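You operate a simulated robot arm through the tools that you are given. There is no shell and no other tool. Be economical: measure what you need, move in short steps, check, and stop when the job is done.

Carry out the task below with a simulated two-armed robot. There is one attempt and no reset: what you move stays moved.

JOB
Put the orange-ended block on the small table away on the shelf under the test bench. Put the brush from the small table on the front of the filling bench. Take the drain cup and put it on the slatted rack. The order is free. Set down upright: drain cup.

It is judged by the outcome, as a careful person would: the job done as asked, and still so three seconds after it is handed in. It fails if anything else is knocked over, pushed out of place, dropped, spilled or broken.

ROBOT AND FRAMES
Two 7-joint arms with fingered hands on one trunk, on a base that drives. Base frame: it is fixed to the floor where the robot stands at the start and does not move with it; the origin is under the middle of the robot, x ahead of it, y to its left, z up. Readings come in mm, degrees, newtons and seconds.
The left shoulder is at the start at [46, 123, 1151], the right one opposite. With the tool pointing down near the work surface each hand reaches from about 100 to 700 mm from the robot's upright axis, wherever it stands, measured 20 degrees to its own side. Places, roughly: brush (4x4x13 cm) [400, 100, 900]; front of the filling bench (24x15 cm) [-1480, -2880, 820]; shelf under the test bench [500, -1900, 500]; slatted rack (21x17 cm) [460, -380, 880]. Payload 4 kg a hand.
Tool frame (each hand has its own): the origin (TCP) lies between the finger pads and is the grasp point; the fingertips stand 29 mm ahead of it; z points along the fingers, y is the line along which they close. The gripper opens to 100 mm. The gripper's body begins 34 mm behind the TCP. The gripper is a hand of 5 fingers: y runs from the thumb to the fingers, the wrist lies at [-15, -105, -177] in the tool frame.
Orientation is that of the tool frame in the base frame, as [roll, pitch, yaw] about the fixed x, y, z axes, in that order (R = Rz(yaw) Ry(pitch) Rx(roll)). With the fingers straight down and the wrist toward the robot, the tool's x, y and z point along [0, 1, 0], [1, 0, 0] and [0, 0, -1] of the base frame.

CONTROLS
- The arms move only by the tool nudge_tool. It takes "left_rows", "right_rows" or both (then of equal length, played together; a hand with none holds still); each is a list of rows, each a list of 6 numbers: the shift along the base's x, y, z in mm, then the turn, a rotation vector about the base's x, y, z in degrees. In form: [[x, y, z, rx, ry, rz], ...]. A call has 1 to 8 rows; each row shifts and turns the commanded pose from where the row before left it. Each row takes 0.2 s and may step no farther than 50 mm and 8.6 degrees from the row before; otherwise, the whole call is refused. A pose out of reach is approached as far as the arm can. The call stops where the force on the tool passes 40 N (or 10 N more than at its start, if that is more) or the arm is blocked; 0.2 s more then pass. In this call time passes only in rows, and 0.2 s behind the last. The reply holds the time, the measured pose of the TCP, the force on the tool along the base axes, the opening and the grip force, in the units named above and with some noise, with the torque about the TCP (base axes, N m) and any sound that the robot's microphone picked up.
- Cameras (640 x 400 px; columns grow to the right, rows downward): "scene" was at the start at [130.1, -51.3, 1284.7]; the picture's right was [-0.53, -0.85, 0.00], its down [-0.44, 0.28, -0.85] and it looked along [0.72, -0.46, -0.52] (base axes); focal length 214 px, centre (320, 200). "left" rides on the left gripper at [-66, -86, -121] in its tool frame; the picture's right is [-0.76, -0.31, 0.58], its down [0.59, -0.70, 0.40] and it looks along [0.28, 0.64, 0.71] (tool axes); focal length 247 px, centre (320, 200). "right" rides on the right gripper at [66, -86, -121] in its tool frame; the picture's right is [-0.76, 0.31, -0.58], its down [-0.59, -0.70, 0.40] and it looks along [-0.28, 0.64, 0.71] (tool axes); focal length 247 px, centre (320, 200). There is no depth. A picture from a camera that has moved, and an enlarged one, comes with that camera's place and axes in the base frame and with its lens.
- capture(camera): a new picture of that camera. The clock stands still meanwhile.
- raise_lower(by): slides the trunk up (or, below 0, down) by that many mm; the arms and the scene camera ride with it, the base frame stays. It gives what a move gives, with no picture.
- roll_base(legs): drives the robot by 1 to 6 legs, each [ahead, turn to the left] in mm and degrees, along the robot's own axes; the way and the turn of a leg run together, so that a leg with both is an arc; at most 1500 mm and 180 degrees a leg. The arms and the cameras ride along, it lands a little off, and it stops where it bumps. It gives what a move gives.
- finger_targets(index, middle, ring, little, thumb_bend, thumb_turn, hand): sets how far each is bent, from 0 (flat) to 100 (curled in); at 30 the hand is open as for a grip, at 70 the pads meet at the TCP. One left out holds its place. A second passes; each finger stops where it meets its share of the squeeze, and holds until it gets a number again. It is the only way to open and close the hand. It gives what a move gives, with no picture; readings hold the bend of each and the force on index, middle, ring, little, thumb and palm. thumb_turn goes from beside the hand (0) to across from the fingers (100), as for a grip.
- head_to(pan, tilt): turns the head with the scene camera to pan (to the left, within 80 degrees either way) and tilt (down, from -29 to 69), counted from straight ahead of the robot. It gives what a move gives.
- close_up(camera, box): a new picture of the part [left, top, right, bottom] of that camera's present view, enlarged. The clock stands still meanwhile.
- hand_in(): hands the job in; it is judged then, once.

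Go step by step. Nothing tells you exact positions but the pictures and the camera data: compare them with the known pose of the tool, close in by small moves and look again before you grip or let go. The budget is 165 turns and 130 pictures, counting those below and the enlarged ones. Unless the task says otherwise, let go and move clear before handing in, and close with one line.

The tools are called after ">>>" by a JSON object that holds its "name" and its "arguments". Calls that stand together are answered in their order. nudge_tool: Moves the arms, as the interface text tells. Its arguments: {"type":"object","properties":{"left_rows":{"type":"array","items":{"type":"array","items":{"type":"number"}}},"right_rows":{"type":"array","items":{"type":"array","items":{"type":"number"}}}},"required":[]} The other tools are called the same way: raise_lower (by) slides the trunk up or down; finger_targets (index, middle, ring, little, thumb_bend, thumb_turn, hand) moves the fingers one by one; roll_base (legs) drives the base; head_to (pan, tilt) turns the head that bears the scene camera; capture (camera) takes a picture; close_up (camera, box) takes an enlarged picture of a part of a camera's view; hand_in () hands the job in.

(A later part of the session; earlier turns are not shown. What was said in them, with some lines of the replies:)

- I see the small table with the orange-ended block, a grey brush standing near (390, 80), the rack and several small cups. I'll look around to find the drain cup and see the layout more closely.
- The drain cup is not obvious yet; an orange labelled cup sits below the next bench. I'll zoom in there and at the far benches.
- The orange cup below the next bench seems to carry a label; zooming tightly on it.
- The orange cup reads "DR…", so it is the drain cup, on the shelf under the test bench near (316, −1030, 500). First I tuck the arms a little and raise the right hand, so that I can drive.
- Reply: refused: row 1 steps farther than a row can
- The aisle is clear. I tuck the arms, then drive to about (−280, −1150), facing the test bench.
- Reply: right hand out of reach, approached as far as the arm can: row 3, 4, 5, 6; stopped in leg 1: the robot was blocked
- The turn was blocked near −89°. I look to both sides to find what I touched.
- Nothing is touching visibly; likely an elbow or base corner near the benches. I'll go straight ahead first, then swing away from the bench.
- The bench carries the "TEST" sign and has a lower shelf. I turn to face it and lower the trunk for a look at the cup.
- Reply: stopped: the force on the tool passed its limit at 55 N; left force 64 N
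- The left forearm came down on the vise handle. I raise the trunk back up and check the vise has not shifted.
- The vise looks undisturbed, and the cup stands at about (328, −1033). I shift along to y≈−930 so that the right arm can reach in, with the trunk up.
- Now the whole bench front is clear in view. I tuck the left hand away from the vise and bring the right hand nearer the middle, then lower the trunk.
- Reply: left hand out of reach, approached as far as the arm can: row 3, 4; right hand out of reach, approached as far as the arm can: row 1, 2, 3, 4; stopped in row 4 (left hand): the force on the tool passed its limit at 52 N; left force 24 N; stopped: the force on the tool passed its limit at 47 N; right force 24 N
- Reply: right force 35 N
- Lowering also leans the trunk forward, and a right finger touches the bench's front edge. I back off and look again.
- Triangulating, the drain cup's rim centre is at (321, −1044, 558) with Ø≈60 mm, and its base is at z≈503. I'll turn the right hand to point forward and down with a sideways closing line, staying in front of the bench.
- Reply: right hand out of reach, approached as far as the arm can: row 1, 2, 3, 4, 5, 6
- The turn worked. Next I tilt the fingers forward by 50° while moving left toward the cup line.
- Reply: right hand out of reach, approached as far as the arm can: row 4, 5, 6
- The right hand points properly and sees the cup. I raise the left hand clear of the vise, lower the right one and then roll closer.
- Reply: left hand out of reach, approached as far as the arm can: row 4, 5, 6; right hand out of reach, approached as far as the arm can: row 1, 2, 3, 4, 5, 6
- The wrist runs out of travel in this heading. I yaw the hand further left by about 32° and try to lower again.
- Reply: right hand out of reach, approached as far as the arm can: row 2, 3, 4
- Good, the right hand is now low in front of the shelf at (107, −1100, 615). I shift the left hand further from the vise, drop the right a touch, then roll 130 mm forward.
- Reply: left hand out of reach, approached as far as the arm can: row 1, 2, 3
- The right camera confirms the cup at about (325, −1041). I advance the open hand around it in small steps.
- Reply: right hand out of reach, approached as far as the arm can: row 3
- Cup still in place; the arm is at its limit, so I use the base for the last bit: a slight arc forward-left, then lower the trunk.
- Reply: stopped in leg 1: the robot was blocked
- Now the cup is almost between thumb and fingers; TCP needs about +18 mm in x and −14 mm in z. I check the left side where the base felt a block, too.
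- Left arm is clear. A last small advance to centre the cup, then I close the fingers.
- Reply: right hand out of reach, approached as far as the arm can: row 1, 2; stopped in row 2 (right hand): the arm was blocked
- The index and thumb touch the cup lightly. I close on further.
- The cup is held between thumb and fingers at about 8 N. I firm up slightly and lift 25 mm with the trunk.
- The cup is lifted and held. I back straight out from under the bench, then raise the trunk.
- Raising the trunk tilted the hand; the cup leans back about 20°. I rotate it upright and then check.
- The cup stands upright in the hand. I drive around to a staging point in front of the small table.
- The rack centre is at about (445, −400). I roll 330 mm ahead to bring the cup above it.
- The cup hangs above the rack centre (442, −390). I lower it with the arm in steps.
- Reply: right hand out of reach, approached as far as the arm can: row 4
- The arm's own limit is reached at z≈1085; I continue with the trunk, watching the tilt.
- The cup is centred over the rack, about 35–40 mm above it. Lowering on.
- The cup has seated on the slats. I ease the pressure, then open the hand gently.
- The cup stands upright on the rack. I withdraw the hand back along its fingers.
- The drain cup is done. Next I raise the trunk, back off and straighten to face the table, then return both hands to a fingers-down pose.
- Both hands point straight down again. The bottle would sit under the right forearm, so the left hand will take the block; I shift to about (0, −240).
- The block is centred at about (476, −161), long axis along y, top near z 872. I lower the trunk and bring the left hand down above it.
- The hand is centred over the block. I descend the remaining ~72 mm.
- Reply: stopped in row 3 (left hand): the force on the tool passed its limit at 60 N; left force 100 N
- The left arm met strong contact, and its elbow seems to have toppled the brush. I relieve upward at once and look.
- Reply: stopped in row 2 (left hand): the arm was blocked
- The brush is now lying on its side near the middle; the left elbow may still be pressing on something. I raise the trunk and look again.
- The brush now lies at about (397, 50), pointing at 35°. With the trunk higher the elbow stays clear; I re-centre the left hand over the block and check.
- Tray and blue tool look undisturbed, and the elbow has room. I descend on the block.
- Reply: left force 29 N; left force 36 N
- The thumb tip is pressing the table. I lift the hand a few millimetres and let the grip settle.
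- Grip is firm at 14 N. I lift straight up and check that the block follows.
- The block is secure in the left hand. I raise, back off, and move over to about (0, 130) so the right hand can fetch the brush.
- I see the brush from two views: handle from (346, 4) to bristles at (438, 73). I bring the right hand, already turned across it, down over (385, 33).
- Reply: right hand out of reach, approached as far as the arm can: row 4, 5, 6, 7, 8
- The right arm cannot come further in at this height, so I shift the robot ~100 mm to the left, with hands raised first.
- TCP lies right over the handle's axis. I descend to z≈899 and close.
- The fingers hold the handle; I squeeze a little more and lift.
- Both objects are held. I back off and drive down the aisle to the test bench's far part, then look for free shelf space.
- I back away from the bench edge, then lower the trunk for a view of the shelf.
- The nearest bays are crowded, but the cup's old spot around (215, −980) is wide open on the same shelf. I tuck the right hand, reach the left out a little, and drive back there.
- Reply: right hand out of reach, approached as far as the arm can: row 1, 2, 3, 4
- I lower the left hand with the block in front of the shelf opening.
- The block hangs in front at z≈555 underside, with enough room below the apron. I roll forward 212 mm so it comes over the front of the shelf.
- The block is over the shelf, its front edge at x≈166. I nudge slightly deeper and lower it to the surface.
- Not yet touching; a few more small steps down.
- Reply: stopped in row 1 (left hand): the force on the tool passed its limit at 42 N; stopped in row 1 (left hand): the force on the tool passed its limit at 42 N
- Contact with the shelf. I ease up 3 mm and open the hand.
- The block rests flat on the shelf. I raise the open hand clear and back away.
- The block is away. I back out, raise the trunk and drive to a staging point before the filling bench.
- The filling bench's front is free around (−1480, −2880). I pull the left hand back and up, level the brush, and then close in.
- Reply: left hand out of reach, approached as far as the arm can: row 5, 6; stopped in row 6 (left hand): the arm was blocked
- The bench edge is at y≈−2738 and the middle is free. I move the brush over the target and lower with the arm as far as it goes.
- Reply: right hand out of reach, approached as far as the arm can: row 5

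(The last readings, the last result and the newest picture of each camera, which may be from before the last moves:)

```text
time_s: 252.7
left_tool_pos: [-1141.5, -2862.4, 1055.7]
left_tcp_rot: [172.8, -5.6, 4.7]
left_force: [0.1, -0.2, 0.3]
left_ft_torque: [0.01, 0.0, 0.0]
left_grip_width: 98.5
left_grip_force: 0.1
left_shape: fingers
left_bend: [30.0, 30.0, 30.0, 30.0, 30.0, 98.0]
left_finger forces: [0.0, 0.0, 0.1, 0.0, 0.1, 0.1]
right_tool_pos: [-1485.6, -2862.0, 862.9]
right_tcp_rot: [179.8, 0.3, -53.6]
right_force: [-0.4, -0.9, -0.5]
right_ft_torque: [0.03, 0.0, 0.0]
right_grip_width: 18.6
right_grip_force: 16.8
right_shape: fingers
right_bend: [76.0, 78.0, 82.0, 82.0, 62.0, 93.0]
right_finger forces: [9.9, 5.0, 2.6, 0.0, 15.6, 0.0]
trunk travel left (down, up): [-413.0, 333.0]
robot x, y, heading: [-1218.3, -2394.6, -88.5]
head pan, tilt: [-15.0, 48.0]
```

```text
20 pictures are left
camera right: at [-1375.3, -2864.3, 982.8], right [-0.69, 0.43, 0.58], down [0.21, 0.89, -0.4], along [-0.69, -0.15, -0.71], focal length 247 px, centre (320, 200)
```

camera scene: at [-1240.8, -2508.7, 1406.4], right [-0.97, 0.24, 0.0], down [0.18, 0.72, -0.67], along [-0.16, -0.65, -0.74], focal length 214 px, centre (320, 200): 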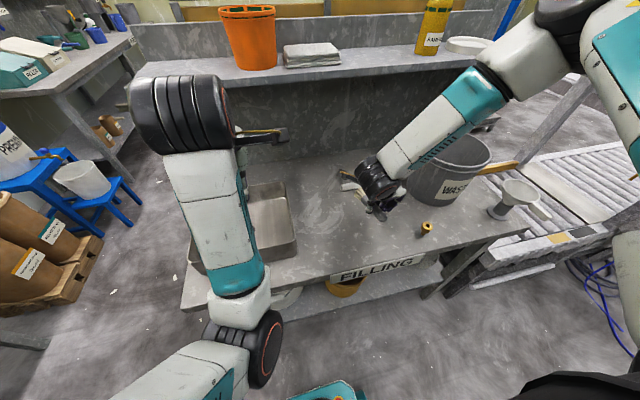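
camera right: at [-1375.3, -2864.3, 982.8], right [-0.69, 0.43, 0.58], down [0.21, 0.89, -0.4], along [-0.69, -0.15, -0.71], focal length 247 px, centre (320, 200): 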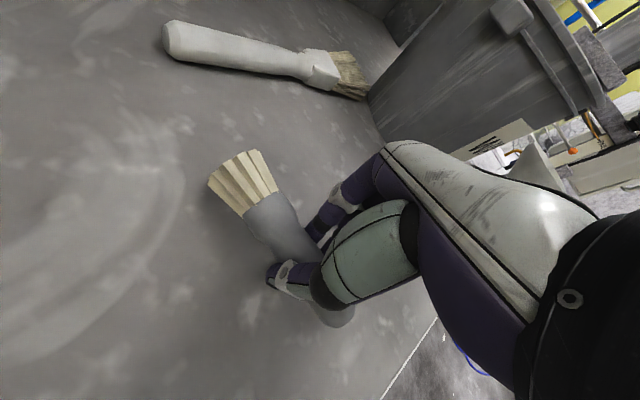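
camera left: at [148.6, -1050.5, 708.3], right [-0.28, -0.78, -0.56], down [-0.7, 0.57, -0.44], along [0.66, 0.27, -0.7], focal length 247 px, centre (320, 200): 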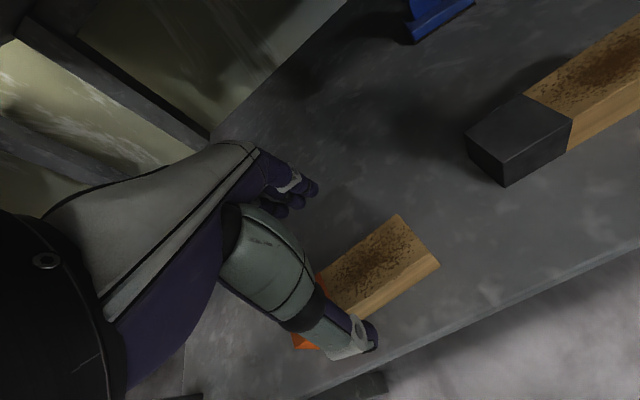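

>>> {"name": "raise_lower", "arguments": {"by": -5}}

>>> {"name": "raise_lower", "arguments": {"by": -4}}

>>> {"name": "raise_lower", "arguments": {"by": -4}}

```text
time_s: 253.2
left_tool_pos: [-1143.4, -2863.2, 1052.6]
left_tcp_rot: [172.7, -5.5, 4.6]
left_force: [0.5, 0.2, -0.2]
left_ft_torque: [-0.02, -0.01, 0.02]
left_grip_width: 98.5
left_grip_force: 0.1
left_shape: fingers
left_bend: [30.0, 30.0, 30.0, 30.0, 30.0, 98.0]
left_finger forces: [0.1, 0.1, 0.0, 0.0, 0.1, 0.0]
right_tool_pos: [-1484.4, -2863.2, 858.8]
right_tcp_rot: [179.7, 0.2, -53.6]
right_force: [0.9, -0.2, -1.4]
right_ft_torque: [0.02, 0.0, -0.03]
right_grip_width: 18.5
right_grip_force: 16.8
right_shape: fingers
right_bend: [76.0, 78.0, 82.0, 82.0, 62.0, 93.0]
right_finger forces: [10.0, 5.3, 2.6, 0.1, 15.9, 0.0]
trunk travel left (down, up): [-408.0, 338.0]
robot x, y, heading: [-1217.9, -2397.1, -88.8]
head pan, tilt: [-15.0, 48.0]
```

```text
time_s: 253.8
left_tool_pos: [-1142.7, -2861.9, 1048.3]
left_tcp_rot: [172.8, -5.5, 4.6]
left_force: [0.8, 0.1, -0.2]
left_ft_torque: [0.04, -0.01, -0.02]
left_grip_width: 98.7
left_grip_force: 0.0
left_shape: fingers
left_bend: [30.0, 30.0, 30.0, 30.0, 30.0, 98.0]
left_finger forces: [0.1, 0.1, 0.0, 0.0, 0.0, 0.0]
right_tool_pos: [-1486.1, -2862.6, 855.0]
right_tcp_rot: [179.6, 0.2, -53.6]
right_force: [-0.9, 0.6, 3.2]
right_ft_torque: [-0.01, -0.06, 0.02]
right_grip_width: 18.5
right_grip_force: 16.9
right_shape: fingers
right_bend: [76.0, 78.0, 82.0, 82.0, 62.0, 93.0]
right_finger forces: [11.4, 5.4, 0.1, 0.0, 15.9, 0.0]
trunk travel left (down, up): [-404.0, 342.0]
robot x, y, heading: [-1220.5, -2395.7, -88.7]
head pan, tilt: [-15.0, 48.0]
```

```text
time_s: 254.3
left_tool_pos: [-1142.7, -2861.2, 1044.5]
left_tcp_rot: [172.6, -5.4, 4.7]
left_force: [0.6, -0.2, -0.8]
left_ft_torque: [0.03, 0.0, 0.0]
left_grip_width: 98.5
left_grip_force: 0.1
left_shape: fingers
left_bend: [30.0, 30.0, 30.0, 30.0, 30.0, 98.0]
left_finger forces: [0.1, 0.0, 0.0, 0.0, 0.0, 0.0]
right_tool_pos: [-1484.6, -2863.3, 853.4]
right_tcp_rot: [179.3, 0.0, -53.6]
right_force: [-5.8, 2.1, 31.1]
right_ft_torque: [0.32, -0.42, 0.16]
right_grip_width: 18.2
right_grip_force: 30.5
right_shape: fingers
right_bend: [76.0, 78.0, 83.0, 82.0, 63.0, 93.0]
right_finger forces: [14.4, 6.5, 9.2, 0.0, 30.4, 0.0]
trunk travel left (down, up): [-400.0, 346.0]
robot x, y, heading: [-1219.2, -2396.9, -88.9]
head pan, tilt: [-15.0, 48.0]
```

The brush now touches the bench. I ease up 3 mm and open in stages, then lift straight up.

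>>> {"name": "raise_lower", "arguments": {"by": 3}}

>>> {"name": "finger_targets", "arguments": {"hand": "right", "index": 52, "middle": 52, "ring": 52, "little": 52, "thumb_bend": 50}}

>>> {"name": "raise_lower", "arguments": {"by": 4}}

>>> {"name": "finger_targets", "arguments": {"hand": "right", "index": 30, "middle": 30, "ring": 30, "little": 30, "thumb_bend": 30}}

>>> {"name": "capture", "arguments": {"camera": "right"}}

```text
time_s: 254.8
left_tool_pos: [-1142.4, -2861.0, 1047.9]
left_tcp_rot: [172.7, -5.4, 4.7]
left_force: [0.5, 0.0, 0.1]
left_ft_torque: [0.0, 0.02, -0.01]
left_grip_width: 98.7
left_grip_force: 0.1
left_shape: fingers
left_bend: [30.0, 30.0, 30.0, 30.0, 30.0, 98.0]
left_finger forces: [0.0, 0.0, 0.1, 0.0, 0.1, 0.1]
right_tool_pos: [-1486.2, -2862.8, 853.3]
right_tcp_rot: [179.5, 0.3, -53.6]
right_force: [-4.6, -3.8, 18.5]
right_ft_torque: [0.04, -0.12, 0.01]
right_grip_width: 18.2
right_grip_force: 22.6
right_shape: fingers
right_bend: [76.0, 78.0, 82.0, 82.0, 63.0, 93.0]
right_finger forces: [13.8, 6.8, 6.7, 0.0, 18.5, 0.0]
trunk travel left (down, up): [-403.0, 343.0]
robot x, y, heading: [-1219.6, -2401.5, -88.6]
head pan, tilt: [-15.0, 48.0]
```

```text
time_s: 255.8
left_tool_pos: [-1142.8, -2862.5, 1048.3]
left_tcp_rot: [172.6, -5.3, 4.6]
left_force: [0.3, -0.6, 0.9]
left_ft_torque: [0.03, -0.02, 0.02]
left_grip_width: 98.4
left_grip_force: 0.0
left_shape: fingers
left_bend: [30.0, 30.0, 30.0, 30.0, 30.0, 98.0]
left_finger forces: [0.1, 0.0, 0.1, 0.0, 0.1, 0.0]
right_tool_pos: [-1485.7, -2862.7, 853.7]
right_tcp_rot: [179.6, 0.2, -53.7]
right_force: [1.9, -3.4, 13.0]
right_ft_torque: [0.09, -0.43, -0.14]
right_grip_width: 43.6
right_grip_force: 6.2
right_shape: fingers
right_bend: [52.0, 52.0, 52.0, 52.0, 52.0, 95.0]
right_finger forces: [0.0, 0.0, 0.0, 0.1, 13.0, 0.0]
trunk travel left (down, up): [-403.0, 343.0]
robot x, y, heading: [-1218.2, -2395.3, -88.7]
head pan, tilt: [-15.0, 48.0]
```

```text
time_s: 256.4
left_tool_pos: [-1142.6, -2862.2, 1052.8]
left_tcp_rot: [172.7, -5.4, 4.6]
left_force: [-0.6, -0.5, 0.2]
left_ft_torque: [0.03, 0.03, -0.01]
left_grip_width: 98.8
left_grip_force: 0.0
left_shape: fingers
left_bend: [30.0, 30.0, 30.0, 30.0, 30.0, 98.0]
left_finger forces: [0.0, 0.0, 0.0, 0.1, 0.0, 0.1]
right_tool_pos: [-1485.3, -2860.4, 855.4]
right_tcp_rot: [179.8, 0.3, -53.6]
right_force: [-0.8, -0.7, 0.9]
right_ft_torque: [0.0, 0.0, 0.02]
right_grip_width: 47.2
right_grip_force: 0.1
right_shape: fingers
right_bend: [52.0, 52.0, 52.0, 52.0, 50.0, 97.0]
right_finger forces: [0.0, 0.0, 0.0, 0.0, 0.0, 0.1]
trunk travel left (down, up): [-407.0, 339.0]
robot x, y, heading: [-1219.1, -2395.9, -88.6]
head pan, tilt: [-15.0, 48.0]
```

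```text
time_s: 257.4
left_tool_pos: [-1142.8, -2863.1, 1050.8]
left_tcp_rot: [172.5, -5.3, 4.5]
left_force: [-0.5, 0.3, 0.0]
left_ft_torque: [0.02, 0.0, -0.01]
left_grip_width: 98.7
left_grip_force: 0.0
left_shape: fingers
left_bend: [30.0, 30.0, 30.0, 30.0, 30.0, 98.0]
left_finger forces: [0.0, 0.0, 0.1, 0.1, 0.1, 0.0]
right_tool_pos: [-1484.9, -2863.1, 856.6]
right_tcp_rot: [179.7, 0.3, -53.6]
right_force: [-0.6, -0.1, -0.7]
right_ft_torque: [-0.02, 0.02, 0.03]
right_grip_width: 98.4
right_grip_force: 0.0
right_shape: fingers
right_bend: [30.0, 30.0, 30.0, 30.0, 30.0, 97.0]
right_finger forces: [0.1, 0.0, 0.1, 0.0, 0.0, 0.0]
trunk travel left (down, up): [-407.0, 339.0]
robot x, y, heading: [-1217.8, -2397.6, -89.1]
head pan, tilt: [-15.0, 48.0]
```

```text
19 pictures are left
camera right: at [-1375.4, -2864.5, 976.8], right [-0.69, 0.43, 0.58], down [0.21, 0.89, -0.4], along [-0.69, -0.15, -0.71], focal length 247 px, centre (320, 200)
```

right: 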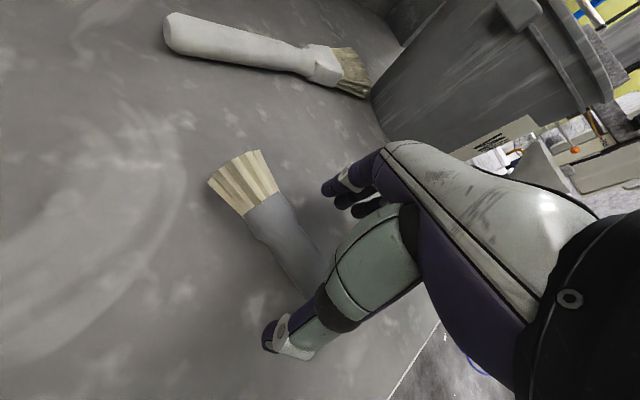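

The brush lies on the bench front. I raise clear, back away, and check.

>>> {"name": "raise_lower", "arguments": {"by": 180}}

>>> {"name": "roll_base", "arguments": {"legs": [[-250, 0]]}}

>>> {"name": "head_to", "arguments": {"pan": -12, "tilt": 35}}

>>> {"name": "capture", "arguments": {"camera": "scene"}}

>>> {"name": "capture", "arguments": {"camera": "right"}}

```text
time_s: 259.4
left_tool_pos: [-1138.9, -2865.4, 1236.2]
left_tcp_rot: [172.0, -5.6, 4.9]
left_force: [0.7, 0.7, 0.5]
left_ft_torque: [0.0, 0.01, 0.0]
left_grip_width: 98.6
left_grip_force: 0.1
left_shape: fingers
left_bend: [30.0, 30.0, 30.0, 30.0, 30.0, 98.0]
left_finger forces: [0.0, 0.1, 0.1, 0.1, 0.0, 0.1]
right_tool_pos: [-1486.5, -2863.4, 1052.6]
right_tcp_rot: [178.7, -1.3, -53.6]
right_force: [-0.2, 0.3, -0.7]
right_ft_torque: [0.0, 0.0, -0.03]
right_grip_width: 98.3
right_grip_force: 0.1
right_shape: fingers
right_bend: [30.0, 30.0, 30.0, 30.0, 30.0, 97.0]
right_finger forces: [0.0, 0.0, 0.0, 0.1, 0.1, 0.0]
trunk travel left (down, up): [-587.0, 159.0]
robot x, y, heading: [-1219.8, -2397.5, -88.7]
head pan, tilt: [-15.0, 48.0]
```

```text
time_s: 261.2
left_tool_pos: [-1143.7, -2614.2, 1234.2]
left_tcp_rot: [172.3, -5.8, 5.1]
left_force: [-0.2, -0.6, 0.6]
left_ft_torque: [-0.02, -0.01, -0.04]
left_grip_width: 98.7
left_grip_force: 0.1
left_shape: fingers
left_bend: [30.0, 30.0, 30.0, 30.0, 30.0, 98.0]
left_finger forces: [0.1, 0.0, 0.0, 0.0, 0.0, 0.0]
right_tool_pos: [-1491.3, -2615.3, 1053.0]
right_tcp_rot: [178.7, -1.4, -53.6]
right_force: [0.1, 0.4, 0.1]
right_ft_torque: [0.01, -0.02, 0.01]
right_grip_width: 98.5
right_grip_force: 0.1
right_shape: fingers
right_bend: [30.0, 30.0, 30.0, 30.0, 30.0, 98.0]
right_finger forces: [0.0, 0.0, 0.0, 0.0, 0.1, 0.0]
trunk travel left (down, up): [-587.0, 159.0]
robot x, y, heading: [-1223.4, -2146.4, -88.2]
head pan, tilt: [-15.0, 48.0]
```

```text
time_s: 261.9
left_tool_pos: [-1140.8, -2616.2, 1233.4]
left_tcp_rot: [172.2, -6.2, 5.2]
left_force: [0.5, 0.4, -0.7]
left_ft_torque: [-0.02, 0.02, 0.0]
left_grip_width: 98.7
left_grip_force: 0.0
left_shape: fingers
left_bend: [30.0, 30.0, 30.0, 30.0, 30.0, 98.0]
left_finger forces: [0.0, 0.0, 0.1, 0.0, 0.0, 0.1]
right_tool_pos: [-1490.3, -2616.4, 1052.0]
right_tcp_rot: [178.7, -1.3, -53.5]
right_force: [0.4, 1.1, 0.1]
right_ft_torque: [-0.01, -0.02, 0.01]
right_grip_width: 98.7
right_grip_force: 0.0
right_shape: fingers
right_bend: [30.0, 30.0, 30.0, 30.0, 30.0, 98.0]
right_finger forces: [0.1, 0.0, 0.0, 0.0, 0.1, 0.0]
trunk travel left (down, up): [-587.0, 159.0]
robot x, y, heading: [-1220.9, -2144.0, -88.8]
head pan, tilt: [-12.0, 35.0]
```

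```text
18 pictures are left
camera scene: at [-1243.0, -2265.0, 1518.7], right [-0.98, 0.19, 0.0], down [0.11, 0.56, -0.82], along [-0.15, -0.8, -0.57], focal length 214 px, centre (320, 200)
```

scene: 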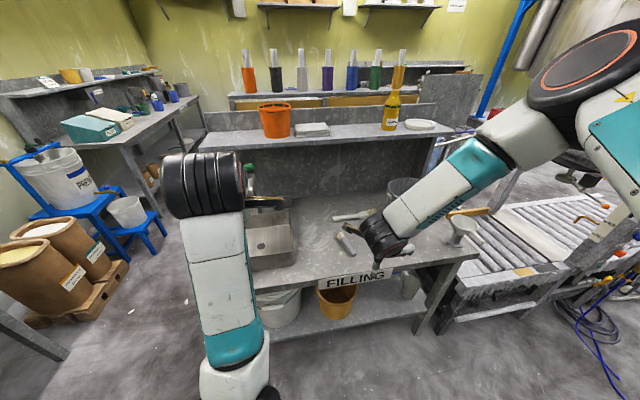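

```text
17 pictures are left
camera right: at [-1381.2, -2613.9, 1172.9], right [-0.69, 0.44, 0.57], down [0.21, 0.88, -0.43], along [-0.69, -0.18, -0.7], focal length 247 px, centre (320, 200)
```

right: 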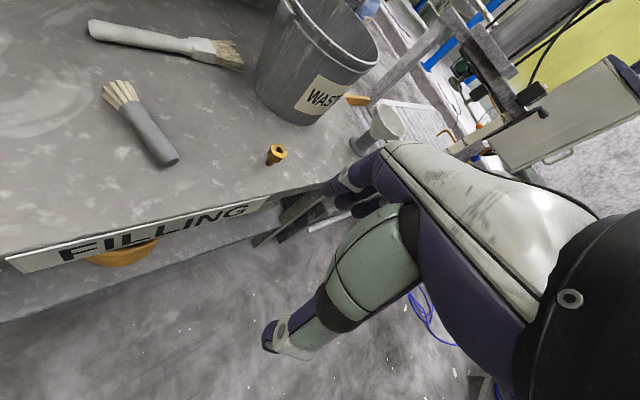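

The drain cup stands upright on the rack, the block lies on the shelf under the test bench, and the brush lies at about (−1476, −2890) on the front of the filling bench. Both hands are clear, so I hand in.

>>> {"name": "hand_in", "arguments": {}}

```text
The job is handed in.
```

I handed the job in with all three items placed. The drain cup stands upright on the slatted rack, the orange-ended block is on the shelf under the test bench, and the brush lies on the front of the filling bench. On the way, my left elbow toppled the brush on the small table before I picked it up. My left forearm also briefly leaned on the vise handle; the vise looked unmoved afterwards.
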